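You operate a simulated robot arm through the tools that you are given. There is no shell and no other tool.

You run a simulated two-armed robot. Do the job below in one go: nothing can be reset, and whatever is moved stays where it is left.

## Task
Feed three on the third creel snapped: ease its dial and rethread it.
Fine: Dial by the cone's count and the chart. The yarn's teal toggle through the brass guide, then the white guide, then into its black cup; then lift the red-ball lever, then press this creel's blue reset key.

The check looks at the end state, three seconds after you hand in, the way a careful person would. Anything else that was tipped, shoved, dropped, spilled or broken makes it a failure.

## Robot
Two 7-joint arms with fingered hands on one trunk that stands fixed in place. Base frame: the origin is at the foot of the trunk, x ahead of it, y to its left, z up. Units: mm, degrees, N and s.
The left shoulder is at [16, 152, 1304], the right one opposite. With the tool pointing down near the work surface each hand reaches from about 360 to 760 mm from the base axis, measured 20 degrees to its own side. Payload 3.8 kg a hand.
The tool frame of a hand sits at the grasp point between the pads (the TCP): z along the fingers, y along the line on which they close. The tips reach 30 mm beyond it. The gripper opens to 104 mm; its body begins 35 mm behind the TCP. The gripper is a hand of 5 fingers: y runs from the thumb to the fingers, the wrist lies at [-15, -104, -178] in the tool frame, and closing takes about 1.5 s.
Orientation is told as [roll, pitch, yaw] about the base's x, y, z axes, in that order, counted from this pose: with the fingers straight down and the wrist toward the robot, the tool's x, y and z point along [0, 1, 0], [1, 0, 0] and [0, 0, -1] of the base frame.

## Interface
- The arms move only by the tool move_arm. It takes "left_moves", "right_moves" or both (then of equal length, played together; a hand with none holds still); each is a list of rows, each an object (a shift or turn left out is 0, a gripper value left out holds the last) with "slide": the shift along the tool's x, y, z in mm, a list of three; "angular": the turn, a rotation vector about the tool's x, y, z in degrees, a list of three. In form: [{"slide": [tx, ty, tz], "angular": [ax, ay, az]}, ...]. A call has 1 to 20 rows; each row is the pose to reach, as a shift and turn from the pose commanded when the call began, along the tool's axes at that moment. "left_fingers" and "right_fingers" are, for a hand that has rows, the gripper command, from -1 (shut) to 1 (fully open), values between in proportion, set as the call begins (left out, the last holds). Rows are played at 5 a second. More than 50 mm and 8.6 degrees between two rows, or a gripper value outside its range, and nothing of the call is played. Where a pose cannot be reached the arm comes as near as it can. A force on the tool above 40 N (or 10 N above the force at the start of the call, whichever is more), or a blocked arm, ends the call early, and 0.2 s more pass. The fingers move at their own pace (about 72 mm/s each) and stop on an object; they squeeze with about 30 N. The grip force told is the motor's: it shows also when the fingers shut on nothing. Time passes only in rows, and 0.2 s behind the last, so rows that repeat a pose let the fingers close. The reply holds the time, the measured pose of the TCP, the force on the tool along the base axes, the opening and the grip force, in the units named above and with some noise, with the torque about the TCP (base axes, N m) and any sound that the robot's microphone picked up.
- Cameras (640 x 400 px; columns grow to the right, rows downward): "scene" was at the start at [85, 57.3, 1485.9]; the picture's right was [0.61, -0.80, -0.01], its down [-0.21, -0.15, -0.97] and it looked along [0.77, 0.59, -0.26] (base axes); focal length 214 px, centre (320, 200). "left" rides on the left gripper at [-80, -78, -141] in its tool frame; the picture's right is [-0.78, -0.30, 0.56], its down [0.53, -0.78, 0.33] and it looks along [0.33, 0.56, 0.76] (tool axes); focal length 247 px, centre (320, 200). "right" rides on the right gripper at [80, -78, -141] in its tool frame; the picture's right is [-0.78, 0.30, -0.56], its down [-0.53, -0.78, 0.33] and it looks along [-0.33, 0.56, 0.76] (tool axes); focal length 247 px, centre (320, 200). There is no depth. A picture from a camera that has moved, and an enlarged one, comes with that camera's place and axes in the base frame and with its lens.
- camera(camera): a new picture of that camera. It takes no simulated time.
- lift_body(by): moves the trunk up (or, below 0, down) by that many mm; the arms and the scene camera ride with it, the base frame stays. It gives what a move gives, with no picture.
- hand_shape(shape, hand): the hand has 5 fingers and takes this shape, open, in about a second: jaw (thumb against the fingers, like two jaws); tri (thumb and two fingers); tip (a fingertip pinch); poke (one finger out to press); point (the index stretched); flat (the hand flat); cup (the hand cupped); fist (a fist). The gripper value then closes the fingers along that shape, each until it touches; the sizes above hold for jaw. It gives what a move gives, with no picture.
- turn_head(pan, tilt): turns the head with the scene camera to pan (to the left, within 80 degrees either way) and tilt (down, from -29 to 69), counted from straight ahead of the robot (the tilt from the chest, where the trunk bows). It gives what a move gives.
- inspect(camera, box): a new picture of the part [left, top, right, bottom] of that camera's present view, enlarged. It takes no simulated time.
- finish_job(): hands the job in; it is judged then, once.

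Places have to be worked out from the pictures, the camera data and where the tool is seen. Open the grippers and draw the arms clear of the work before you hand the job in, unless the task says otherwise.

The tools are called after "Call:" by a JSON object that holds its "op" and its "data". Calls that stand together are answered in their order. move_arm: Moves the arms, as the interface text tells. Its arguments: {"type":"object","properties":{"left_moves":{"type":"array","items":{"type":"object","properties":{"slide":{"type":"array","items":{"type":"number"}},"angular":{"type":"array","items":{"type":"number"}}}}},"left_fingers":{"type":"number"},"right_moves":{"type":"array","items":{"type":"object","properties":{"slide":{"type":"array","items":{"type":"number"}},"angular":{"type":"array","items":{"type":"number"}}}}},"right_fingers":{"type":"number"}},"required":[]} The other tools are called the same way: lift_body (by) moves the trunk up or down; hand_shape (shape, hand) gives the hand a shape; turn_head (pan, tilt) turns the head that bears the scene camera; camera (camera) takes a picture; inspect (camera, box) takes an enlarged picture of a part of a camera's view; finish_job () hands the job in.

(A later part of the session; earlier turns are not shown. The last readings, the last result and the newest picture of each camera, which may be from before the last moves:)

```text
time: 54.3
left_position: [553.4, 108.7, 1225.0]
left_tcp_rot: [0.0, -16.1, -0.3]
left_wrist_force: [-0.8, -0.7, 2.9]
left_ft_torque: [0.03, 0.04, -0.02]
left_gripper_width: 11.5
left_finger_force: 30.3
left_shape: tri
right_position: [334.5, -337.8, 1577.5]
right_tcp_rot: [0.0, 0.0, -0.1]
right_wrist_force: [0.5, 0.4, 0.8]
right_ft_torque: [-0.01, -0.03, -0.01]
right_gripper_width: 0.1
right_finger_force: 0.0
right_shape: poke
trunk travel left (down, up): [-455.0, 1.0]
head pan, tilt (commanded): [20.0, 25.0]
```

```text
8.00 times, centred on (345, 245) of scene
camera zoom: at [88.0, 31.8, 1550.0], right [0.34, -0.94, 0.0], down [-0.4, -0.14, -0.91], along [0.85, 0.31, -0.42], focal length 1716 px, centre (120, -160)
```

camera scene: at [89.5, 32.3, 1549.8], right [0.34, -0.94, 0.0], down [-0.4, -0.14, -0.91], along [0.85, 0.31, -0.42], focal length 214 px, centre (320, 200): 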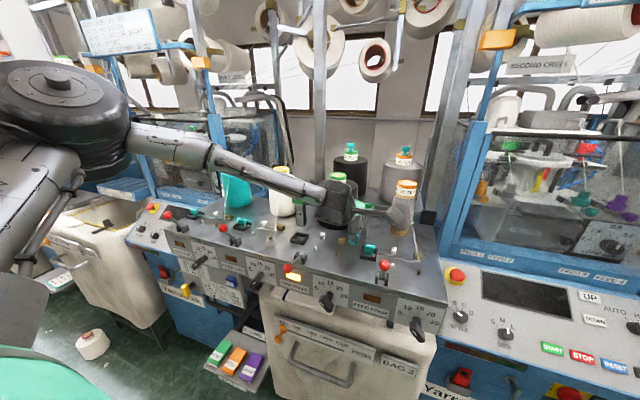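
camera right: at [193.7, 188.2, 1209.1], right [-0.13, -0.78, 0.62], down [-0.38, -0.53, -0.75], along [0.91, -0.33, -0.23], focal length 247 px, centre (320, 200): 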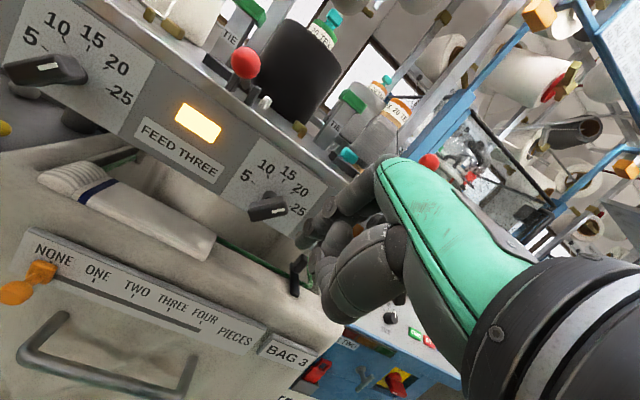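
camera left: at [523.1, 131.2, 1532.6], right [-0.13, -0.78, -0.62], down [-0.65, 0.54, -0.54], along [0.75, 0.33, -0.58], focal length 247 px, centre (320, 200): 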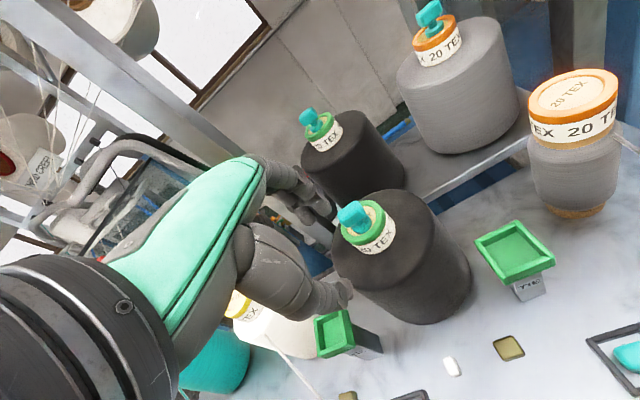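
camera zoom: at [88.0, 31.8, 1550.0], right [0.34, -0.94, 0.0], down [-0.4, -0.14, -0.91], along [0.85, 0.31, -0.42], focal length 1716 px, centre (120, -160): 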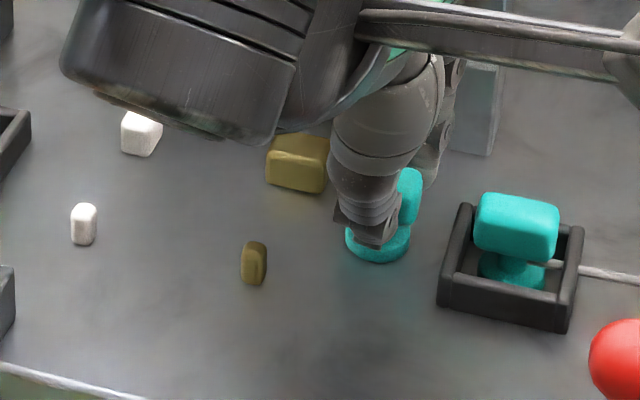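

Call:
{"op": "inspect", "data": {"camera": "left", "box": [260, 170, 460, 310]}}

Call:
{"op": "move_arm", "data": {"left_moves": [{"slide": [0, 0, 0]}, {"slide": [0, 0, 0]}]}}

```text
2.86 times, centred on (360, 240) of left
camera zoom: at [439.3, 31.2, 1340.2], right [-0.13, -0.78, -0.62], down [-0.65, 0.54, -0.54], along [0.75, 0.33, -0.58], focal length 706 px, centre (206, 86)
```

zoom: 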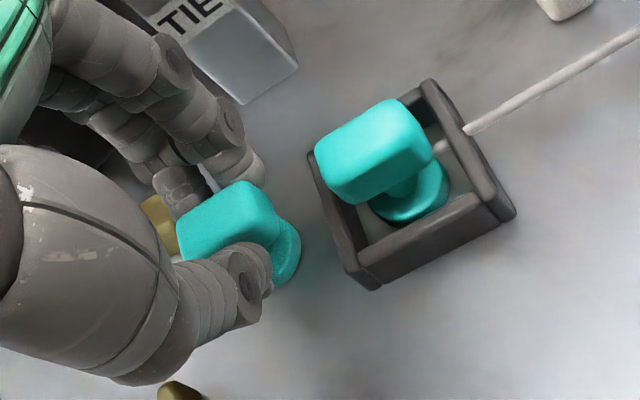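

```text
time: 54.9
left_position: [554.7, 109.6, 1225.5]
left_tcp_rot: [0.0, -16.1, -0.2]
left_wrist_force: [-0.4, 0.2, 3.4]
left_ft_torque: [-0.04, 0.04, -0.02]
left_gripper_width: 11.5
left_finger_force: 30.1
left_shape: tri
right_position: [335.7, -337.1, 1577.0]
right_tcp_rot: [0.1, 0.0, 0.0]
right_wrist_force: [-0.4, 0.2, -0.8]
right_ft_torque: [-0.01, 0.03, 0.0]
right_gripper_width: 0.0
right_finger_force: 0.0
right_shape: poke
trunk travel left (down, up): [-455.0, 1.0]
head pan, tilt (commanded): [20.0, 25.0]
```

Steady ~3 N: the base is touching the desk at TCP z≈1226, so the desk is at about 1180. I'll raise 4 mm so the thumb clears the small guide blocks and sweep the toggle left through the brass gap, stopping midway to check.

Call:
{"op": "move_arm", "data": {"left_moves": [{"slide": [0, 0, -4.2]}, {"slide": [8, 0, -4.2]}, {"slide": [16, 0, -4.2]}, {"slide": [24, 0, -4.2]}]}}

Call:
{"op": "inspect", "data": {"camera": "scene", "box": [310, 220, 380, 270]}}

Call:
{"op": "inspect", "data": {"camera": "left", "box": [200, 170, 400, 310]}}

```text
time: 55.9
left_position: [550.9, 134.8, 1228.1]
left_tcp_rot: [-0.1, -16.0, -0.2]
left_wrist_force: [-0.6, -0.4, -1.0]
left_ft_torque: [0.01, 0.01, -0.02]
left_gripper_width: 11.6
left_finger_force: 30.0
left_shape: tri
right_position: [335.5, -337.3, 1576.9]
right_tcp_rot: [0.1, 0.0, 0.0]
right_wrist_force: [-0.2, -0.4, 0.5]
right_ft_torque: [-0.01, 0.03, 0.02]
right_gripper_width: 0.3
right_finger_force: 0.0
right_shape: poke
trunk travel left (down, up): [-455.0, 1.0]
head pan, tilt (commanded): [20.0, 25.0]
```

```text
8.00 times, centred on (345, 245) of scene
camera zoom: at [88.6, 32.2, 1549.9], right [0.34, -0.94, 0.0], down [-0.4, -0.14, -0.91], along [0.85, 0.31, -0.42], focal length 1716 px, centre (120, -160)
```

zoom: 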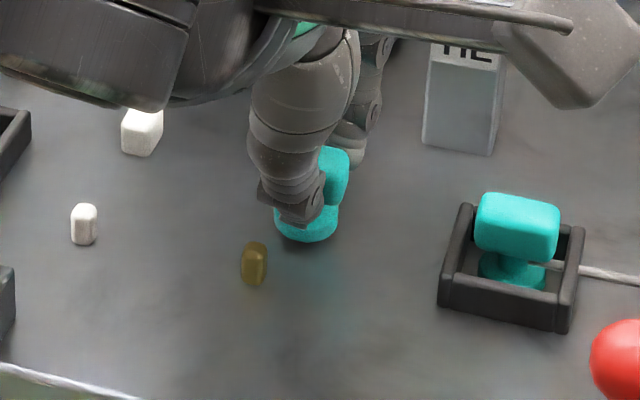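

```text
2.86 times, centred on (300, 240) of left
camera zoom: at [436.9, 55.9, 1344.3], right [-0.14, -0.78, -0.62], down [-0.65, 0.54, -0.53], along [0.75, 0.33, -0.58], focal length 706 px, centre (377, 86)
```

zoom: 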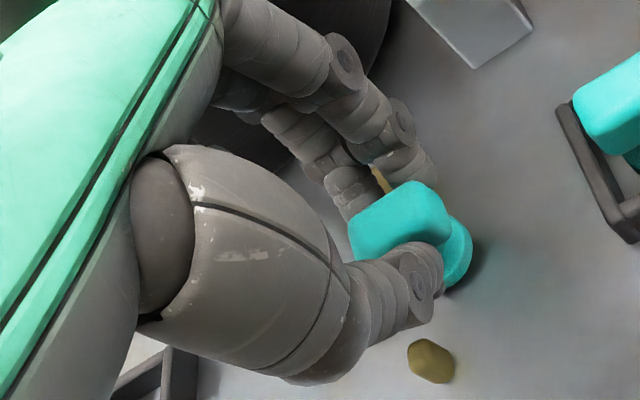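

Clear on both sides (the small brass block is well in front of the thumb). I'll continue through the brass gap to y≈178, between the two guides.

Call:
{"op": "move_arm", "data": {"left_moves": [{"slide": [7, 0, 0]}, {"slide": [14, 0, 0]}, {"slide": [21, 0, 0]}, {"slide": [28, 0, 0]}, {"slide": [35, 0, 0]}, {"slide": [42, 0, 0]}]}}

Call:
{"op": "inspect", "data": {"camera": "scene", "box": [290, 215, 360, 265]}}

Call:
{"op": "inspect", "data": {"camera": "left", "box": [240, 170, 440, 310]}}

```text
time: 57.3
left_position: [551.9, 177.1, 1227.9]
left_tcp_rot: [-0.2, -16.0, -0.2]
left_wrist_force: [0.4, 1.1, 0.2]
left_ft_torque: [-0.01, -0.01, -0.02]
left_gripper_width: 11.3
left_finger_force: 29.7
left_shape: tri
right_position: [335.0, -336.7, 1577.8]
right_tcp_rot: [0.0, 0.0, -0.1]
right_wrist_force: [0.1, 0.3, 0.3]
right_ft_torque: [0.01, -0.03, 0.01]
right_gripper_width: 0.0
right_finger_force: 0.1
right_shape: poke
trunk travel left (down, up): [-455.0, 1.0]
head pan, tilt (commanded): [20.0, 25.0]
```

```text
8.00 times, centred on (325, 240) of scene
camera zoom: at [88.4, 32.3, 1549.9], right [0.34, -0.94, 0.0], down [-0.4, -0.14, -0.91], along [0.85, 0.31, -0.42], focal length 1716 px, centre (280, -120)
```

zoom: 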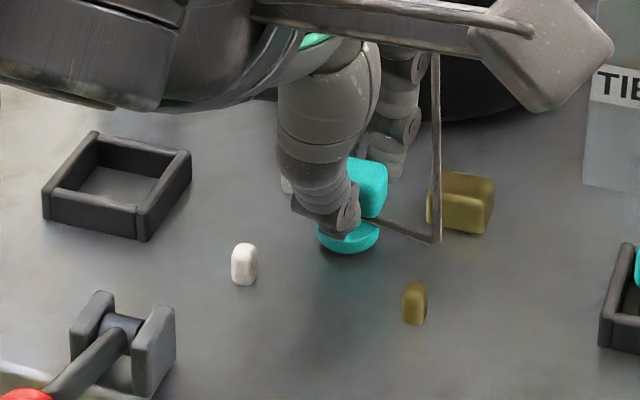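

```text
2.86 times, centred on (340, 240) of left
camera zoom: at [438.0, 98.9, 1344.0], right [-0.13, -0.78, -0.62], down [-0.65, 0.54, -0.53], along [0.75, 0.33, -0.58], focal length 706 px, centre (263, 86)
```

zoom: 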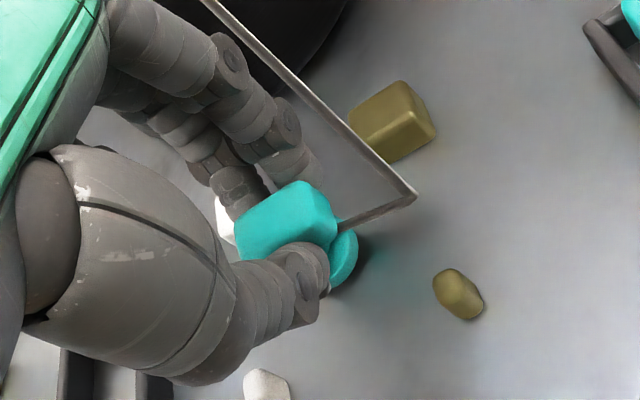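

The yarn is now caught in the brass gap and bends to the toggle, just like on the other feeds. I'll continue left through the white gap, stopping before the cup.

Call:
{"op": "move_arm", "data": {"left_moves": [{"slide": [7, 0, 0]}, {"slide": [14, 0, 0]}, {"slide": [21, 0, 0]}, {"slide": [28, 0, 0]}, {"slide": [35, 0, 0]}, {"slide": [41, 0, 0]}, {"slide": [46, 0, 0]}]}}

Call:
{"op": "inspect", "data": {"camera": "scene", "box": [280, 210, 360, 265]}}

Call:
{"op": "inspect", "data": {"camera": "left", "box": [200, 170, 440, 330]}}

```text
time: 58.9
left_position: [554.3, 222.9, 1229.5]
left_tcp_rot: [-0.2, -16.1, -0.3]
left_wrist_force: [-0.9, -1.2, -0.5]
left_ft_torque: [-0.01, 0.0, 0.02]
left_gripper_width: 11.5
left_finger_force: 30.3
left_shape: tri
right_position: [334.1, -336.8, 1576.7]
right_tcp_rot: [0.1, 0.0, 0.0]
right_wrist_force: [-0.3, -0.1, -0.5]
right_ft_torque: [0.04, -0.02, -0.01]
right_gripper_width: 0.0
right_finger_force: 0.0
right_shape: poke
trunk travel left (down, up): [-455.0, 1.0]
head pan, tilt (commanded): [20.0, 25.0]
```

```text
7.27 times, centred on (320, 238) of scene
camera zoom: at [88.5, 32.1, 1549.9], right [0.34, -0.94, 0.0], down [-0.4, -0.14, -0.91], along [0.85, 0.31, -0.42], focal length 1560 px, centre (320, -73)
```

zoom: 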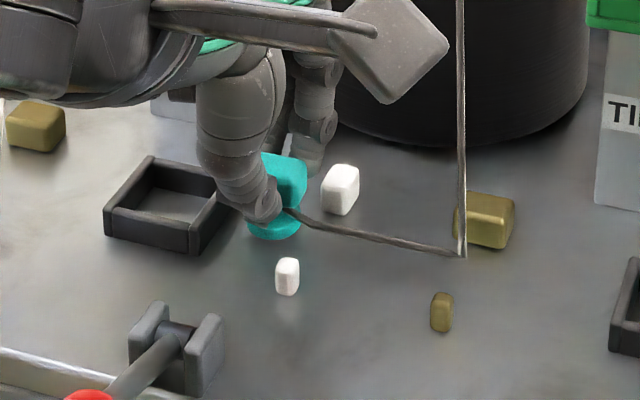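

```text
2.50 times, centred on (320, 250) of left
camera zoom: at [439.7, 143.9, 1343.9], right [-0.13, -0.78, -0.62], down [-0.65, 0.54, -0.53], along [0.75, 0.33, -0.58], focal length 617 px, centre (320, 75)
```

zoom: 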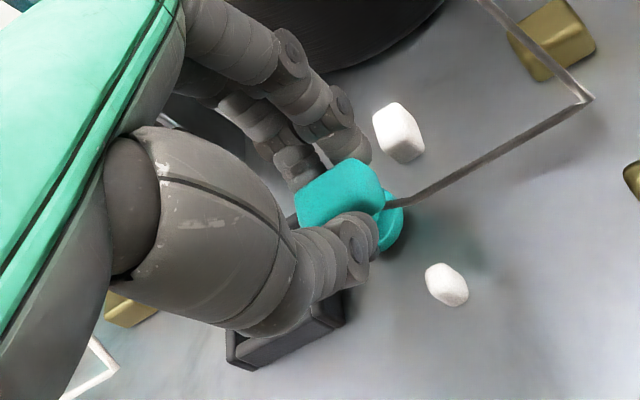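

The yarn now runs through both guides. Before lifting over the cup wall I'll zoom in to measure the cup relative to the toggle.

Call:
{"op": "inspect", "data": {"camera": "scene", "box": [286, 222, 326, 247]}}

Call:
{"op": "turn_head", "data": {"pan": 28, "tilt": 35}}

Call:
{"op": "camera", "data": {"camera": "scene"}}

```text
16.00 times, centred on (306, 234) of scene
camera zoom: at [88.5, 32.1, 1549.9], right [0.34, -0.94, 0.0], down [-0.4, -0.14, -0.91], along [0.85, 0.31, -0.42], focal length 3432 px, centre (544, -352)
```

zoom: 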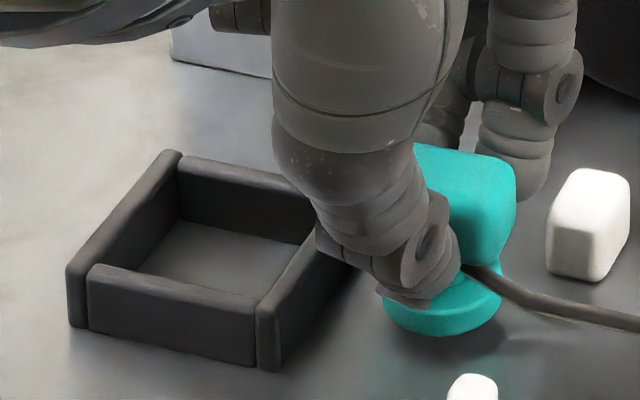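

```text
time: 59.6
left_position: [554.1, 221.8, 1228.4]
left_tcp_rot: [-0.1, -16.0, -0.2]
left_wrist_force: [0.0, -0.9, -0.4]
left_ft_torque: [-0.01, 0.01, -0.01]
left_gripper_width: 11.7
left_finger_force: 29.4
left_shape: tri
right_position: [334.9, -337.0, 1577.3]
right_tcp_rot: [0.0, 0.0, 0.0]
right_wrist_force: [-0.7, -0.4, -0.6]
right_ft_torque: [0.0, -0.02, 0.03]
right_gripper_width: 0.0
right_finger_force: 0.1
right_shape: poke
trunk travel left (down, up): [-455.0, 1.0]
head pan, tilt (commanded): [28.0, 35.0]
```

```text
taken
camera scene: at [79.8, 41.8, 1534.2], right [0.47, -0.88, 0.0], down [-0.51, -0.27, -0.82], along [0.72, 0.38, -0.57], focal length 214 px, centre (320, 200)
```

scene: 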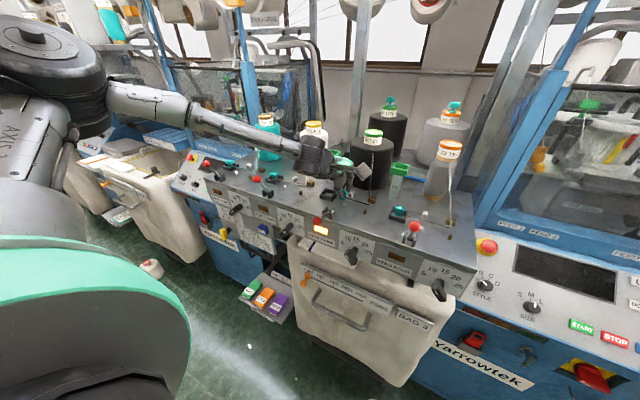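

Call:
{"op": "inspect", "data": {"camera": "scene", "box": [302, 170, 350, 200]}}

```text
13.33 times, centred on (326, 185) of scene
camera zoom: at [79.8, 41.8, 1534.2], right [0.47, -0.88, 0.0], down [-0.51, -0.27, -0.82], along [0.72, 0.38, -0.57], focal length 2860 px, centre (240, 400)
```

zoom: 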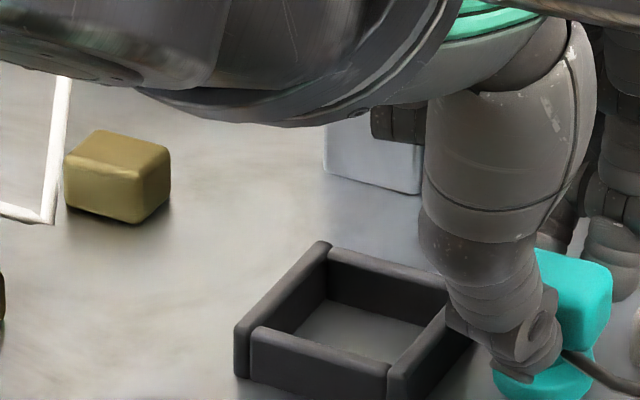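

Relative to the toggle, the cup centre is about Δx −4 mm, Δy +42 mm. I'll raise 16 mm over the rim, move above the cup and check before lowering.

Call:
{"op": "move_arm", "data": {"left_moves": [{"slide": [0, 2.2, -7.7]}, {"slide": [0, 4.4, -15.4]}, {"slide": [10.5, 3.5, -15.7]}, {"slide": [21, 2.5, -15.9]}, {"slide": [31.6, 1.5, -16.2]}, {"slide": [42.2, 0.6, -16.5]}, {"slide": [42.2, 0.6, -16.5]}]}}

Call:
{"op": "inspect", "data": {"camera": "scene", "box": [302, 170, 350, 200]}}

Call:
{"op": "inspect", "data": {"camera": "left", "box": [260, 180, 420, 300]}}

```text
time: 61.2
left_position: [549.7, 263.3, 1245.0]
left_tcp_rot: [-0.1, -16.0, -0.2]
left_wrist_force: [0.0, -0.4, 0.1]
left_ft_torque: [-0.01, 0.02, -0.01]
left_gripper_width: 11.2
left_finger_force: 30.2
left_shape: tri
right_position: [335.2, -336.5, 1575.4]
right_tcp_rot: [0.0, 0.0, -0.1]
right_wrist_force: [1.0, 0.0, -0.6]
right_ft_torque: [0.0, 0.03, 0.01]
right_gripper_width: 0.0
right_finger_force: 0.1
right_shape: poke
trunk travel left (down, up): [-455.0, 1.0]
head pan, tilt (commanded): [28.0, 35.0]
```

```text
13.33 times, centred on (326, 185) of scene
camera zoom: at [79.7, 41.9, 1534.2], right [0.47, -0.88, 0.0], down [-0.51, -0.27, -0.82], along [0.72, 0.38, -0.57], focal length 2860 px, centre (240, 400)
```

zoom: 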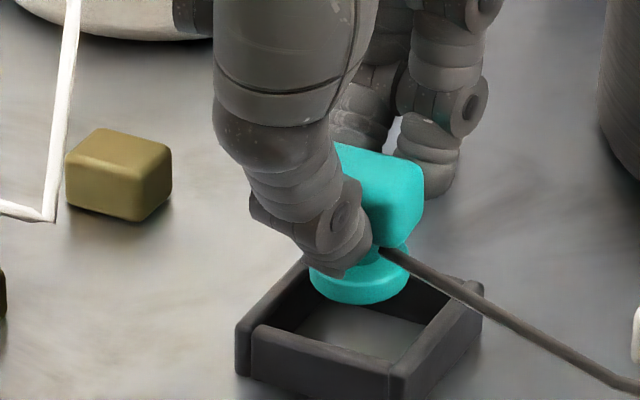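

```text
3.33 times, centred on (340, 240) of left
camera zoom: at [435.1, 186.4, 1359.2], right [-0.13, -0.78, -0.62], down [-0.65, 0.54, -0.53], along [0.75, 0.33, -0.58], focal length 823 px, centre (253, 67)
```

zoom: 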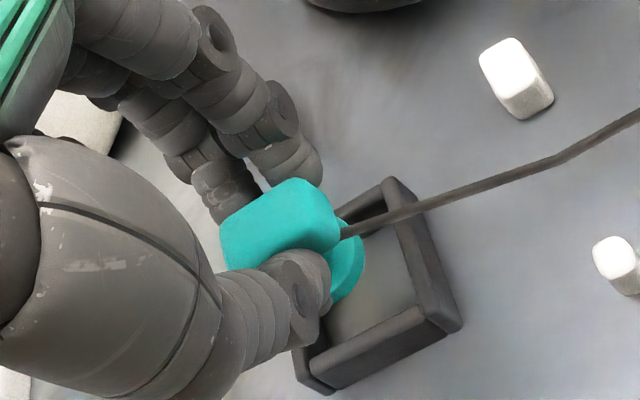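

The toggle is over the cup, within ~2 mm of centre. I'll apply a small correction and lower ~13 mm into the cup, watching the force.

Call:
{"op": "move_arm", "data": {"left_moves": [{"slide": [-0.8, -2.4, 4.0]}, {"slide": [-0.8, -3.6, 8.1]}, {"slide": [-0.8, -4.75, 12.2]}, {"slide": [-0.8, -4.75, 12.2]}]}}

Call:
{"op": "inspect", "data": {"camera": "scene", "box": [302, 170, 350, 200]}}

Call:
{"op": "inspect", "data": {"camera": "left", "box": [260, 180, 420, 300]}}

```text
time: 62.2
left_position: [548.0, 264.0, 1231.3]
left_tcp_rot: [0.1, -15.9, -0.2]
left_wrist_force: [-0.5, -0.8, -0.5]
left_ft_torque: [0.03, 0.0, 0.01]
left_gripper_width: 11.8
left_finger_force: 30.4
left_shape: tri
right_position: [335.0, -336.3, 1577.4]
right_tcp_rot: [0.0, 0.0, 0.0]
right_wrist_force: [0.5, 0.3, 1.3]
right_ft_torque: [0.03, 0.02, 0.01]
right_gripper_width: 0.1
right_finger_force: 0.1
right_shape: poke
trunk travel left (down, up): [-455.0, 1.0]
head pan, tilt (commanded): [28.0, 35.0]
```

```text
13.33 times, centred on (326, 185) of scene
camera zoom: at [79.6, 41.8, 1534.2], right [0.47, -0.88, 0.0], down [-0.51, -0.27, -0.82], along [0.72, 0.38, -0.57], focal length 2860 px, centre (240, 400)
```

zoom: 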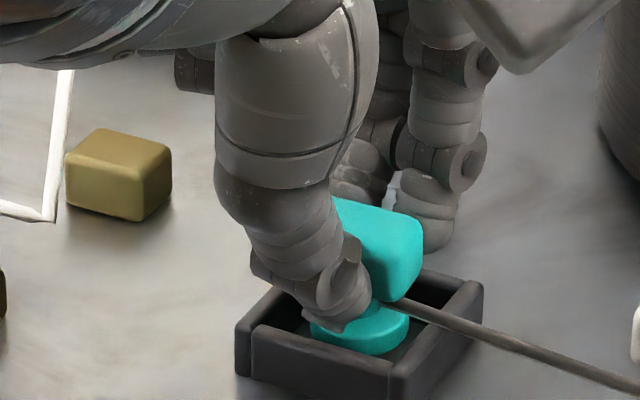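

```text
3.33 times, centred on (340, 240) of left
camera zoom: at [433.7, 185.4, 1346.6], right [-0.13, -0.78, -0.62], down [-0.65, 0.54, -0.53], along [0.75, 0.33, -0.58], focal length 823 px, centre (253, 67)
```

zoom: 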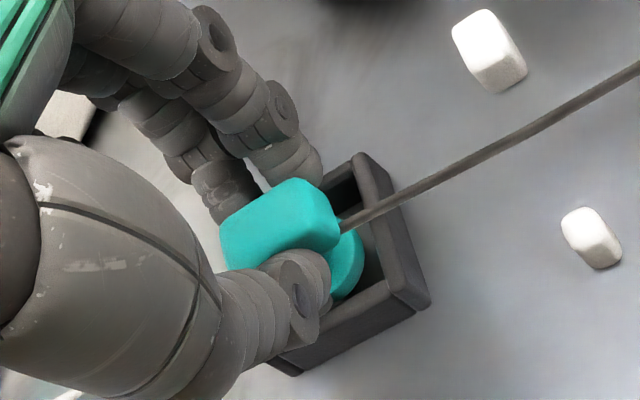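

The base is inside the cup with no contact force. I'll lower another 3 mm and release by opening slightly.

Call:
{"op": "move_arm", "data": {"left_moves": [{"slide": [0, -0.8, 2.9]}, {"slide": [0, -0.8, 2.9]}]}}

Call:
{"op": "move_arm", "data": {"left_moves": [{"slide": [0, 0, 0]}, {"slide": [0, 0, 0]}, {"slide": [0, 0, 0]}, {"slide": [0, 0, 0]}], "left_fingers": -0.5}}

Call:
{"op": "inspect", "data": {"camera": "scene", "box": [302, 170, 350, 200]}}

Call:
{"op": "inspect", "data": {"camera": "left", "box": [260, 180, 420, 300]}}

```text
time: 62.9
left_position: [548.9, 263.9, 1228.3]
left_tcp_rot: [-0.1, -15.9, -0.2]
left_wrist_force: [-0.2, 0.5, -1.2]
left_ft_torque: [-0.02, 0.0, -0.01]
left_gripper_width: 11.7
left_finger_force: 30.7
left_shape: tri
right_position: [335.0, -335.8, 1576.8]
right_tcp_rot: [0.0, 0.0, 0.0]
right_wrist_force: [0.8, 0.8, -0.3]
right_ft_torque: [0.01, 0.03, -0.06]
right_gripper_width: 0.0
right_finger_force: 0.2
right_shape: poke
trunk travel left (down, up): [-455.0, 1.0]
head pan, tilt (commanded): [28.0, 35.0]
```

```text
time: 63.9
left_position: [547.3, 263.6, 1228.5]
left_tcp_rot: [-0.1, -16.0, -0.2]
left_wrist_force: [1.1, 0.9, 2.4]
left_ft_torque: [0.01, 0.01, -0.01]
left_gripper_width: 25.7
left_finger_force: 0.0
left_shape: tri
right_position: [334.4, -337.7, 1577.7]
right_tcp_rot: [0.1, -0.1, 0.0]
right_wrist_force: [-0.2, -0.1, 0.2]
right_ft_torque: [0.03, 0.01, -0.01]
right_gripper_width: 0.0
right_finger_force: 0.0
right_shape: poke
trunk travel left (down, up): [-455.0, 1.0]
head pan, tilt (commanded): [28.0, 35.0]
```

```text
13.33 times, centred on (326, 185) of scene
camera zoom: at [79.5, 41.7, 1534.2], right [0.47, -0.88, 0.0], down [-0.51, -0.27, -0.82], along [0.72, 0.38, -0.57], focal length 2860 px, centre (240, 400)
```

zoom: 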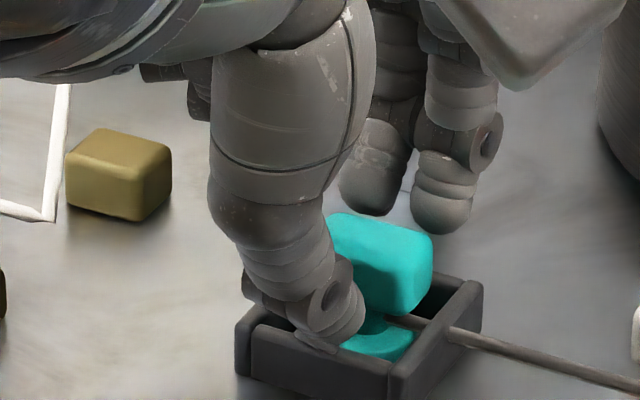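

```text
3.33 times, centred on (340, 240) of left
camera zoom: at [433.6, 185.5, 1343.8], right [-0.13, -0.78, -0.62], down [-0.65, 0.54, -0.53], along [0.75, 0.33, -0.58], focal length 823 px, centre (253, 67)
```

zoom: 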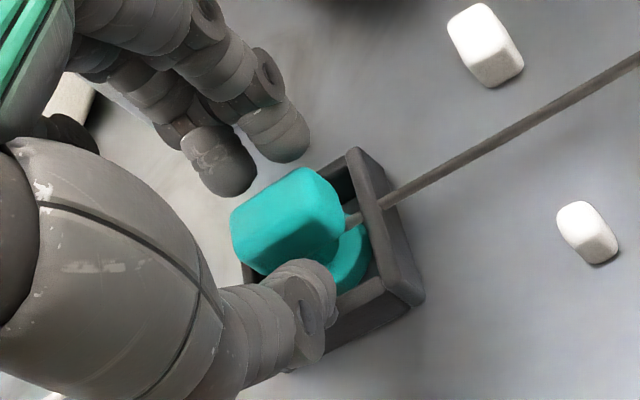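

The toggle is released and standing in the black cup, with the yarn running through both guides. I'll retreat the hand straight up and verify.

Call:
{"op": "move_arm", "data": {"left_moves": [{"slide": [0, 1.4, -4.8]}, {"slide": [0, 2.8, -9.6]}, {"slide": [0, 4.1, -14.4]}, {"slide": [0, 3, -28]}, {"slide": [0, 1.4, -41.2]}, {"slide": [0, -2, -68]}, {"slide": [0, -4, -94.8]}]}}

Call:
{"op": "inspect", "data": {"camera": "scene", "box": [302, 165, 366, 205]}}

Call:
{"op": "inspect", "data": {"camera": "left", "box": [260, 180, 480, 340]}}

```text
time: 65.5
left_position: [516.2, 263.5, 1319.9]
left_tcp_rot: [-0.1, -16.0, -0.2]
left_wrist_force: [-0.8, 0.2, 0.4]
left_ft_torque: [-0.02, 0.01, -0.06]
left_gripper_width: 25.9
left_finger_force: 0.1
left_shape: tri
right_position: [334.1, -337.1, 1577.9]
right_tcp_rot: [0.0, -0.1, 0.1]
right_wrist_force: [-0.9, -0.6, 0.2]
right_ft_torque: [-0.01, -0.03, -0.01]
right_gripper_width: 0.0
right_finger_force: 0.0
right_shape: poke
trunk travel left (down, up): [-455.0, 1.0]
head pan, tilt (commanded): [28.0, 35.0]
```

```text
10.00 times, centred on (334, 185) of scene
camera zoom: at [78.6, 41.6, 1534.3], right [0.47, -0.88, 0.0], down [-0.51, -0.27, -0.82], along [0.72, 0.38, -0.57], focal length 2145 px, centre (180, 350)
```

zoom: 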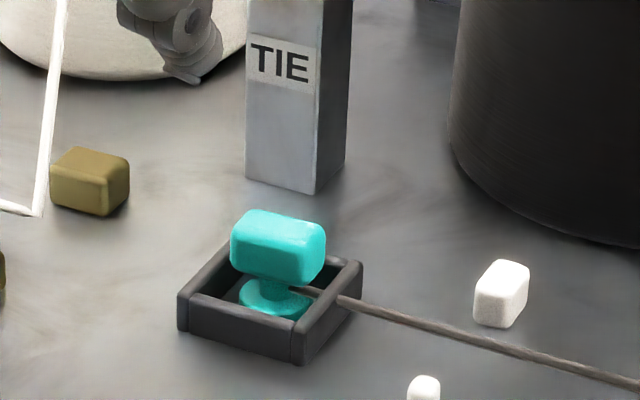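

```text
2.50 times, centred on (370, 260) of left
camera zoom: at [402.2, 185.8, 1434.2], right [-0.13, -0.78, -0.62], down [-0.65, 0.54, -0.53], along [0.75, 0.33, -0.58], focal length 617 px, centre (195, 50)
```

zoom: 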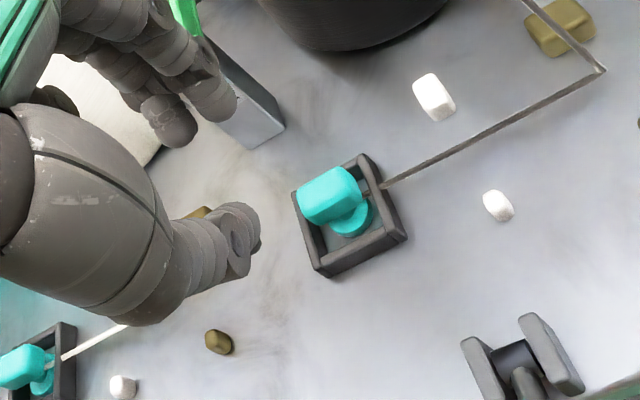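

The toggle stands in its cup and the yarn runs cone → brass → white → cup. Now the lever: I'll clear the left arm up and to the left, and close in on measuring the lever's geometry.

Call:
{"op": "move_arm", "data": {"left_moves": [{"slide": [0, 0, -30], "angular": [2, 0, 0]}, {"slide": [20, -20, -65], "angular": [4, 0, 0]}, {"slide": [45, -42, -100], "angular": [6.5, 0, 0]}, {"slide": [70, -65, -132], "angular": [9, 0, 0]}, {"slide": [95, -88, -165], "angular": [11.5, 0, 0]}, {"slide": [117, -110, -196], "angular": [14, 0, 0]}, {"slide": [137, -129, -224], "angular": [16, 0, 0]}]}}

Call:
{"op": "lift_body", "data": {"by": -80}}

Call:
{"op": "turn_head", "data": {"pan": 28, "tilt": 30}}

Call:
{"op": "camera", "data": {"camera": "scene"}}

```text
time: 67.0
left_position: [332.9, 399.9, 1501.0]
left_tcp_rot: [-0.1, 0.1, -0.2]
left_wrist_force: [-0.7, -0.3, 0.3]
left_ft_torque: [0.0, 0.01, -0.01]
left_gripper_width: 26.3
left_finger_force: 0.0
left_shape: tri
right_position: [335.0, -336.9, 1576.2]
right_tcp_rot: [0.0, 0.0, 0.0]
right_wrist_force: [-0.2, 0.2, -0.2]
right_ft_torque: [0.03, -0.02, -0.01]
right_gripper_width: 0.1
right_finger_force: 0.1
right_shape: poke
trunk travel left (down, up): [-455.0, 1.0]
head pan, tilt (commanded): [28.0, 35.0]
```

```text
time: 68.2
left_position: [332.2, 401.9, 1417.4]
left_tcp_rot: [0.0, 0.0, -0.2]
left_wrist_force: [0.4, 0.4, 0.6]
left_ft_torque: [0.02, 0.02, 0.0]
left_gripper_width: 26.0
left_finger_force: 0.0
left_shape: tri
right_position: [334.4, -336.9, 1497.5]
right_tcp_rot: [0.0, 0.1, -0.1]
right_wrist_force: [0.0, -0.3, -0.8]
right_ft_torque: [-0.01, 0.04, -0.03]
right_gripper_width: 0.0
right_finger_force: 0.2
right_shape: poke
trunk travel left (down, up): [-375.0, 81.0]
head pan, tilt (commanded): [28.0, 35.0]
```

```text
time: 68.9
left_position: [333.9, 401.3, 1418.0]
left_tcp_rot: [-0.1, 0.0, -0.2]
left_wrist_force: [-0.5, 0.2, 0.3]
left_ft_torque: [-0.01, 0.02, 0.0]
left_gripper_width: 26.0
left_finger_force: 0.0
left_shape: tri
right_position: [333.8, -337.6, 1497.9]
right_tcp_rot: [0.1, 0.0, 0.0]
right_wrist_force: [0.1, 0.0, -0.4]
right_ft_torque: [0.05, -0.03, 0.01]
right_gripper_width: 0.1
right_finger_force: 0.1
right_shape: poke
trunk travel left (down, up): [-375.0, 81.0]
head pan, tilt (commanded): [28.0, 30.0]
```

```text
taken
camera scene: at [90.0, 43.0, 1460.2], right [0.47, -0.88, -0.01], down [-0.46, -0.23, -0.86], along [0.76, 0.41, -0.51], focal length 214 px, centre (320, 200)
```

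scene: 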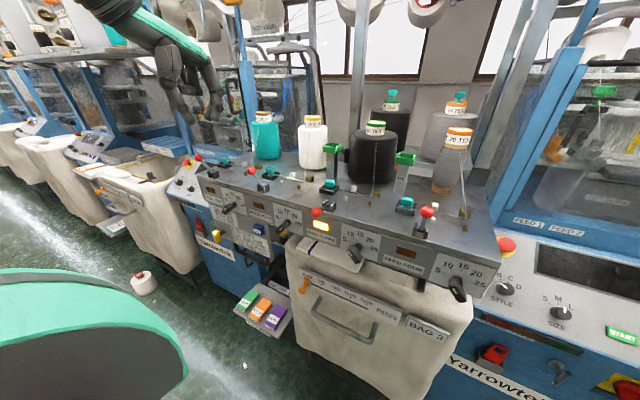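

Call:
{"op": "inspect", "data": {"camera": "scene", "box": [290, 160, 400, 230]}}

Call:
{"op": "inspect", "data": {"camera": "scene", "box": [300, 195, 360, 235]}}

Call:
{"op": "inspect", "data": {"camera": "scene", "box": [335, 215, 385, 265]}}

Call:
{"op": "inspect", "data": {"camera": "scene", "box": [180, 145, 290, 215]}}

Call:
{"op": "inspect", "data": {"camera": "left", "box": [330, 100, 640, 300]}}

```text
5.71 times, centred on (345, 195) of scene
camera zoom: at [90.0, 43.0, 1460.2], right [0.47, -0.88, -0.01], down [-0.46, -0.23, -0.86], along [0.76, 0.41, -0.51], focal length 1226 px, centre (177, 229)
```

zoom: 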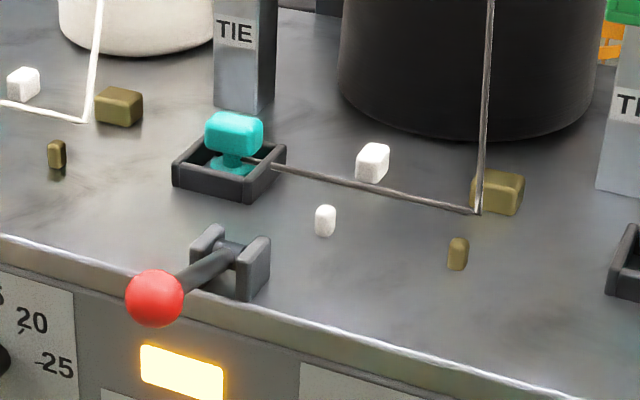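

```text
10.00 times, centred on (330, 215) of scene
camera zoom: at [90.0, 43.0, 1460.2], right [0.47, -0.88, -0.01], down [-0.46, -0.23, -0.86], along [0.76, 0.41, -0.51], focal length 2145 px, centre (220, 50)
```

zoom: 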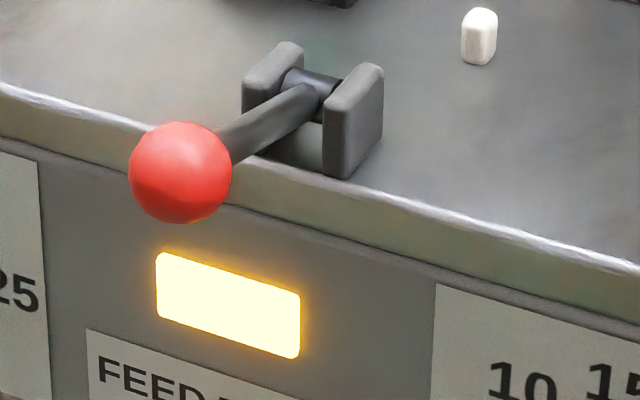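

```text
8.00 times, centred on (360, 240) of scene
camera zoom: at [90.0, 43.0, 1460.2], right [0.47, -0.88, -0.01], down [-0.46, -0.23, -0.86], along [0.76, 0.41, -0.51], focal length 1716 px, centre (0, -120)
```

zoom: 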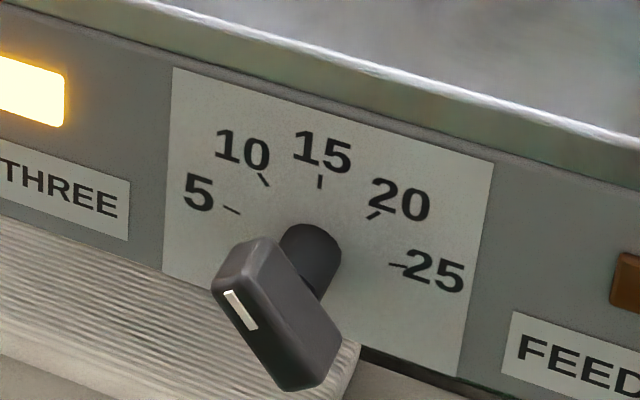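

```text
5.71 times, centred on (235, 180) of scene
camera zoom: at [90.0, 43.0, 1460.2], right [0.47, -0.88, -0.01], down [-0.46, -0.23, -0.86], along [0.76, 0.41, -0.51], focal length 1226 px, centre (806, 314)
```

zoom: 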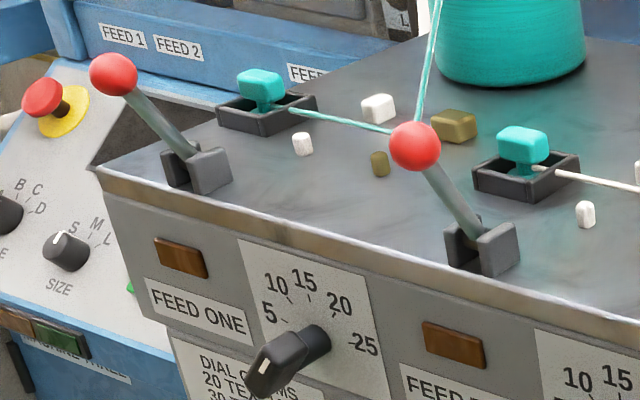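

```text
2.00 times, centred on (485, 200) of left
camera zoom: at [254.2, 323.3, 1560.0], right [-0.3, -0.78, -0.56], down [-0.77, 0.54, -0.33], along [0.56, 0.33, -0.76], focal length 494 px, centre (-10, 200)
```

zoom: 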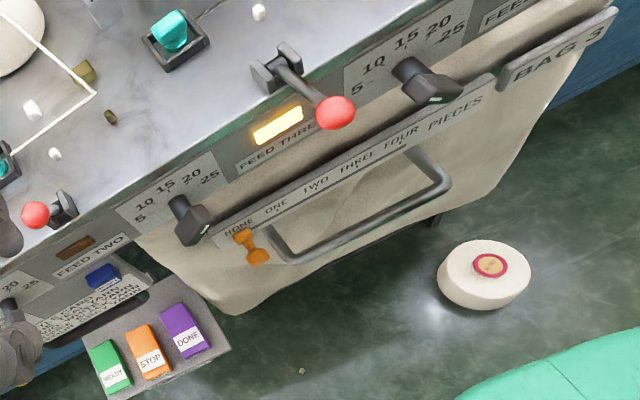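

The threading now matches the other feeds. I want one more accurate dial check before moving on, so I'll zoom in tightly on feed three's knob, and on feed four's (also 10 G) for comparison.

Call:
{"op": "inspect", "data": {"camera": "scene", "box": [340, 225, 370, 255]}}

Call:
{"op": "inspect", "data": {"camera": "scene", "box": [440, 255, 485, 300]}}

Call:
{"op": "turn_head", "data": {"pan": 18, "tilt": 40}}

Call:
{"op": "camera", "data": {"camera": "scene"}}

```text
13.33 times, centred on (355, 240) of scene
camera zoom: at [90.0, 43.0, 1460.2], right [0.47, -0.88, -0.01], down [-0.46, -0.23, -0.86], along [0.76, 0.41, -0.51], focal length 2860 px, centre (-147, -333)
```

zoom: 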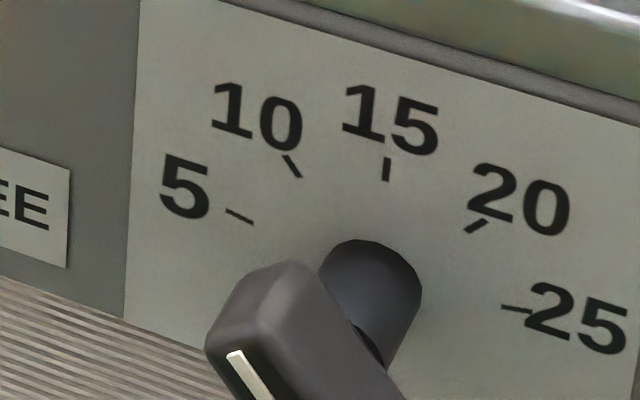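

```text
8.89 times, centred on (462, 278) of scene
camera zoom: at [90.0, 43.0, 1460.2], right [0.47, -0.88, -0.01], down [-0.46, -0.23, -0.86], along [0.76, 0.41, -0.51], focal length 1906 px, centre (-947, -489)
```

zoom: 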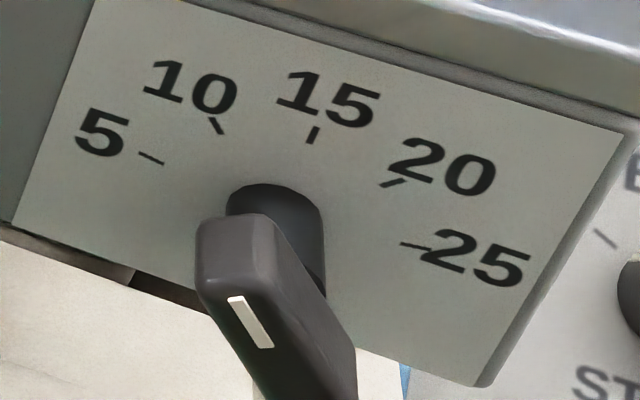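

```text
time: 69.6
left_position: [333.6, 401.8, 1419.0]
left_tcp_rot: [-0.1, 0.0, -0.2]
left_wrist_force: [0.0, 0.0, -0.4]
left_ft_torque: [0.03, 0.02, 0.01]
left_gripper_width: 26.0
left_finger_force: 0.0
left_shape: tri
right_position: [333.5, -336.2, 1497.1]
right_tcp_rot: [0.0, -0.1, -0.1]
right_wrist_force: [0.4, 0.5, -0.6]
right_ft_torque: [-0.01, 0.01, 0.01]
right_gripper_width: 0.2
right_finger_force: 0.1
right_shape: poke
trunk travel left (down, up): [-375.0, 81.0]
head pan, tilt (commanded): [18.0, 40.0]
```

```text
taken
camera scene: at [90.8, 26.9, 1444.9], right [0.31, -0.95, -0.01], down [-0.63, -0.2, -0.75], along [0.72, 0.24, -0.66], focal length 214 px, centre (320, 200)
```

scene: 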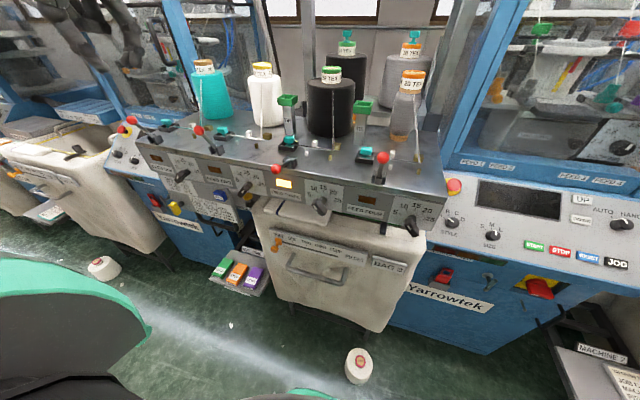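

The dial agrees with feed four's within ~1–2°, so it is good. For the lever I want a straight index finger to lift from below; "point" stretches the index, so I'll set that on the right hand in free space and measure it.

Call:
{"op": "hand_shape", "data": {"shape": "point", "hand": "right"}}

Call:
{"op": "turn_head", "data": {"pan": -45, "tilt": 10}}

Call:
{"op": "camera", "data": {"camera": "scene"}}

Call:
{"op": "camera", "data": {"camera": "right"}}

```text
time: 70.5
left_position: [333.3, 401.5, 1416.8]
left_tcp_rot: [-0.1, 0.1, -0.3]
left_wrist_force: [-0.5, -0.1, 0.4]
left_ft_torque: [0.01, -0.01, 0.03]
left_gripper_width: 26.0
left_finger_force: 0.0
left_shape: tri
right_position: [336.3, -336.0, 1496.6]
right_tcp_rot: [0.1, 0.0, -0.1]
right_wrist_force: [0.4, 0.6, 0.4]
right_ft_torque: [-0.02, 0.0, 0.0]
right_gripper_width: 0.1
right_finger_force: 0.1
right_shape: point
trunk travel left (down, up): [-375.0, 81.0]
head pan, tilt (commanded): [18.0, 40.0]
```

```text
time: 71.8
left_position: [332.2, 401.7, 1418.0]
left_tcp_rot: [-0.1, 0.0, -0.3]
left_wrist_force: [0.2, 0.6, 0.7]
left_ft_torque: [0.0, -0.01, 0.0]
left_gripper_width: 26.1
left_finger_force: 0.0
left_shape: tri
right_position: [335.1, -338.3, 1496.1]
right_tcp_rot: [0.0, 0.1, 0.0]
right_wrist_force: [-0.4, 0.3, 0.6]
right_ft_torque: [0.0, -0.02, 0.01]
right_gripper_width: 0.0
right_finger_force: 0.1
right_shape: point
trunk travel left (down, up): [-375.0, 81.0]
head pan, tilt (commanded): [-45.0, 10.0]
```

```text
taken
camera scene: at [76.6, -65.2, 1492.8], right [-0.71, -0.71, 0.01], down [-0.14, 0.12, -0.98], along [0.69, -0.7, -0.19], focal length 214 px, centre (320, 200)
```

scene: 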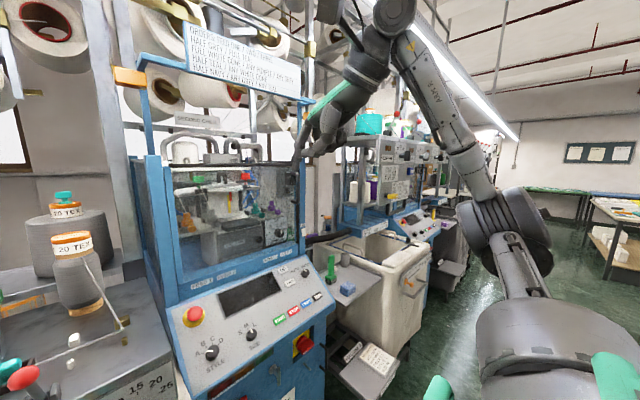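

```text
taken
camera right: at [258.6, -257.8, 1638.0], right [0.3, -0.78, 0.56], down [-0.78, -0.53, -0.33], along [0.56, -0.33, -0.76], focal length 247 px, centre (320, 200)
```

right: 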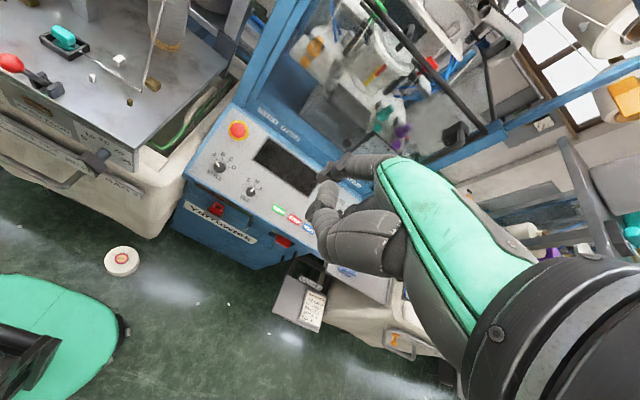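

Call:
{"op": "inspect", "data": {"camera": "scene", "box": [280, 60, 400, 180]}}

Call:
{"op": "inspect", "data": {"camera": "right", "box": [280, 120, 420, 290]}}

```text
3.33 times, centred on (340, 120) of scene
camera zoom: at [76.6, -65.2, 1492.8], right [-0.71, -0.71, 0.01], down [-0.14, 0.12, -0.98], along [0.69, -0.7, -0.19], focal length 715 px, centre (253, 467)
```

zoom: 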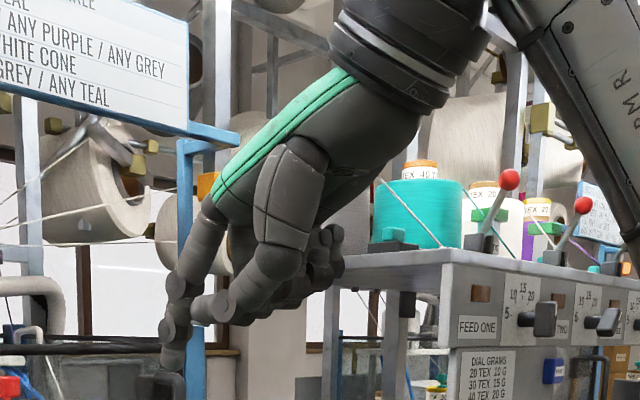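

```text
2.35 times, centred on (350, 205) of right
camera zoom: at [258.6, -257.8, 1638.0], right [0.3, -0.78, 0.56], down [-0.78, -0.53, -0.33], along [0.56, -0.33, -0.76], focal length 581 px, centre (249, 188)
```

zoom: 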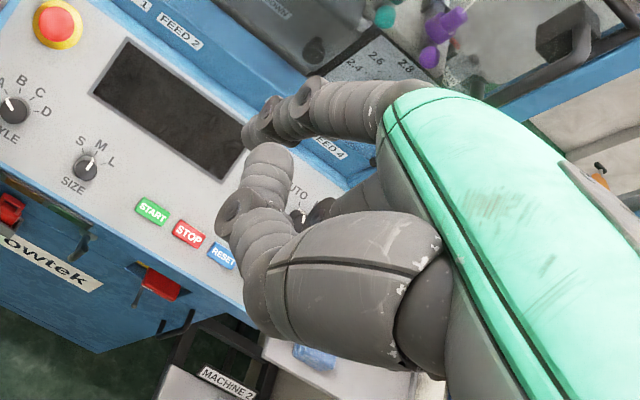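

In "point" the index is straight, ~20° dorsal of the tool axis, with its tip ~62 mm dorsal and 23 mm ahead of the TCP. At 40° tilt it points forward 30° below horizontal, ideal for scooping under the ball. I'll bring the right hand round low in front of the desk, clear of everything.

Call:
{"op": "move_arm", "data": {"right_moves": [{"slide": [23, -3, 31], "angular": [-5, 0, 0]}, {"slide": [47, -6, 62], "angular": [-10, 0, 0]}, {"slide": [70, -9, 93], "angular": [-15, 0, 0]}, {"slide": [93, -12, 124], "angular": [-20, 0, 0]}, {"slide": [117, -15, 155], "angular": [-25, 0, 0]}, {"slide": [140, -18, 186], "angular": [-30, 0, 0]}, {"slide": [164, -22, 217], "angular": [-35, 0, 0]}, {"slide": [187, -25, 247], "angular": [-40, 0, 0]}]}}

Call:
{"op": "turn_head", "data": {"pan": 20, "tilt": 30}}

Call:
{"op": "camera", "data": {"camera": "scene"}}

```text
time: 73.6
left_position: [335.6, 404.9, 1415.7]
left_tcp_rot: [-0.3, 0.2, -0.3]
left_wrist_force: [0.7, 0.0, 0.0]
left_ft_torque: [-0.01, 0.02, 0.0]
left_gripper_width: 26.1
left_finger_force: 0.0
left_shape: tri
right_position: [417.7, -71.9, 1288.6]
right_tcp_rot: [-0.1, -39.7, 0.0]
right_wrist_force: [0.7, 0.1, -0.2]
right_ft_torque: [0.03, -0.03, -0.05]
right_gripper_width: 0.1
right_finger_force: 0.2
right_shape: point
right hand out of reach, approached as far as the arm can: row 5, 6, 7, 8
trunk travel left (down, up): [-375.0, 81.0]
head pan, tilt (commanded): [-45.0, 10.0]
```

```text
time: 75.0
left_position: [332.7, 402.1, 1417.1]
left_tcp_rot: [-0.1, 0.0, -0.1]
left_wrist_force: [0.1, 0.4, 1.0]
left_ft_torque: [0.0, 0.03, -0.01]
left_gripper_width: 25.6
left_finger_force: 0.1
left_shape: tri
right_position: [417.3, -75.5, 1290.1]
right_tcp_rot: [0.0, -39.9, 0.0]
right_wrist_force: [-0.3, -0.2, 0.0]
right_ft_torque: [0.0, 0.02, 0.01]
right_gripper_width: 0.0
right_finger_force: 0.0
right_shape: point
trunk travel left (down, up): [-375.0, 81.0]
head pan, tilt (commanded): [20.0, 30.0]
```

```text
taken
camera scene: at [95.4, 31.8, 1460.1], right [0.34, -0.94, -0.01], down [-0.49, -0.17, -0.86], along [0.8, 0.3, -0.52], focal length 214 px, centre (320, 200)
```

scene: 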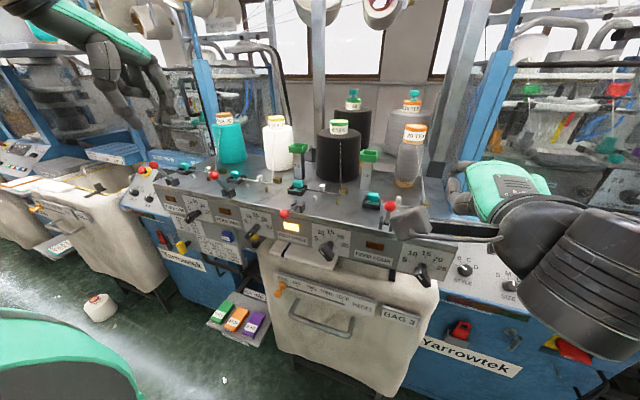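

The arm couldn't tuck in that close to its shoulder and settled at (417, −74, 1289), touching nothing. I'll go up, over to the left, then back and down to the spot that worked before (~342, 110, 1154).

Call:
{"op": "move_arm", "data": {"right_moves": [{"slide": [0, 28.9, -34.5]}, {"slide": [46, 22, -40.3]}, {"slide": [92, 15.1, -46]}, {"slide": [138, 8.3, -51.8]}, {"slide": [184, 1.4, -57.6]}, {"slide": [184, -26.2, -80.8]}, {"slide": [184, -57.5, -48.2]}, {"slide": [184, -86.4, -13.8]}, {"slide": [184, -115.3, 20.7]}, {"slide": [184, -144.3, 55.2]}]}}

Call:
{"op": "camera", "data": {"camera": "scene"}}

Call:
{"op": "camera", "data": {"camera": "right"}}

```text
time: 77.2
left_position: [332.6, 402.6, 1417.4]
left_tcp_rot: [-0.1, 0.0, -0.2]
left_wrist_force: [0.1, 0.1, 0.3]
left_ft_torque: [-0.03, 0.01, 0.01]
left_gripper_width: 25.9
left_finger_force: 0.1
left_shape: tri
right_position: [335.5, 104.5, 1149.8]
right_tcp_rot: [0.4, -40.2, -0.8]
right_wrist_force: [-0.1, -0.6, 1.3]
right_ft_torque: [0.0, -0.06, -0.01]
right_gripper_width: 0.0
right_finger_force: 0.1
right_shape: point
trunk travel left (down, up): [-375.0, 81.0]
head pan, tilt (commanded): [20.0, 30.0]
```

```text
taken
camera scene: at [95.3, 32.1, 1460.1], right [0.34, -0.94, -0.01], down [-0.49, -0.17, -0.86], along [0.8, 0.3, -0.52], focal length 214 px, centre (320, 200)
```

scene: 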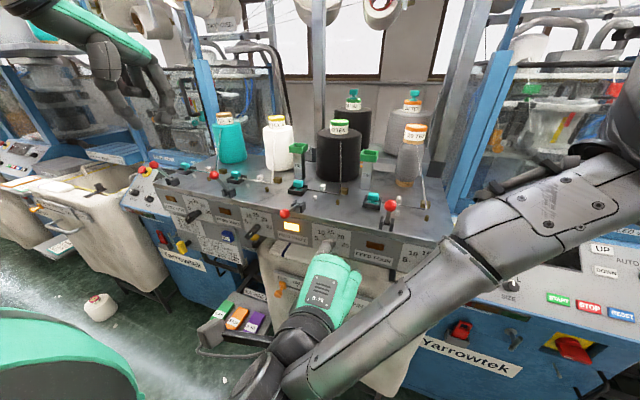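

```text
taken
camera right: at [187.3, 184.5, 1208.4], right [-0.14, -0.78, 0.61], down [-0.38, -0.53, -0.76], along [0.91, -0.34, -0.22], focal length 247 px, centre (320, 200)
```

right: 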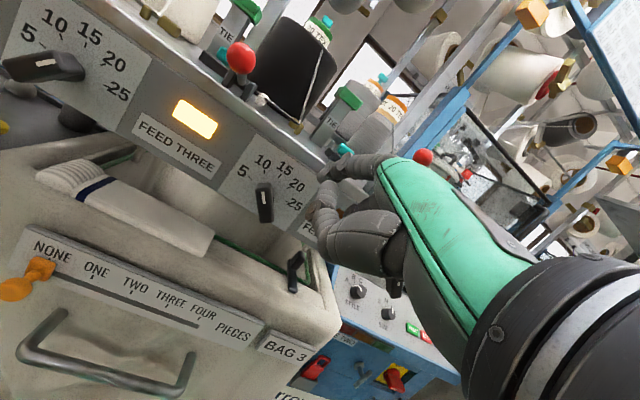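

Call:
{"op": "inspect", "data": {"camera": "right", "box": [220, 20, 400, 220]}}

Call:
{"op": "inspect", "data": {"camera": "scene", "box": [270, 190, 380, 290]}}

```text
2.00 times, centred on (310, 120) of right
camera zoom: at [187.3, 184.5, 1208.4], right [-0.14, -0.78, 0.61], down [-0.38, -0.53, -0.76], along [0.91, -0.34, -0.22], focal length 494 px, centre (340, 360)
```

zoom: 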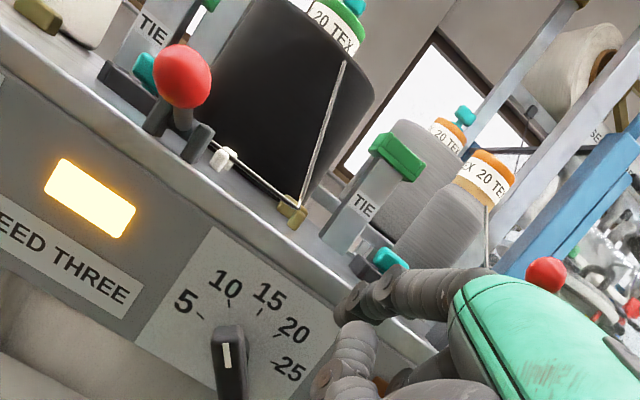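

```text
4.00 times, centred on (325, 240) of scene
camera zoom: at [95.3, 32.1, 1460.1], right [0.34, -0.94, -0.01], down [-0.49, -0.17, -0.86], along [0.8, 0.3, -0.52], focal length 858 px, centre (300, 40)
```

zoom: 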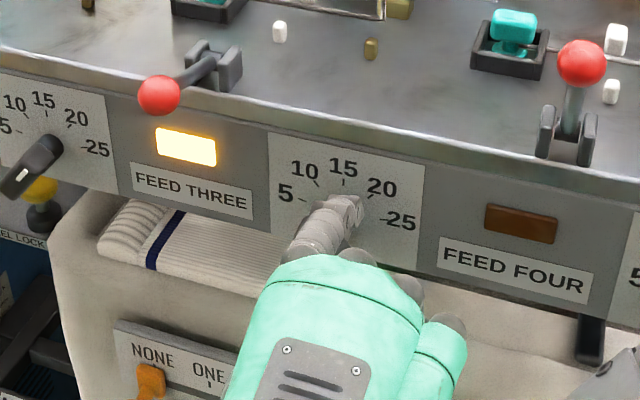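

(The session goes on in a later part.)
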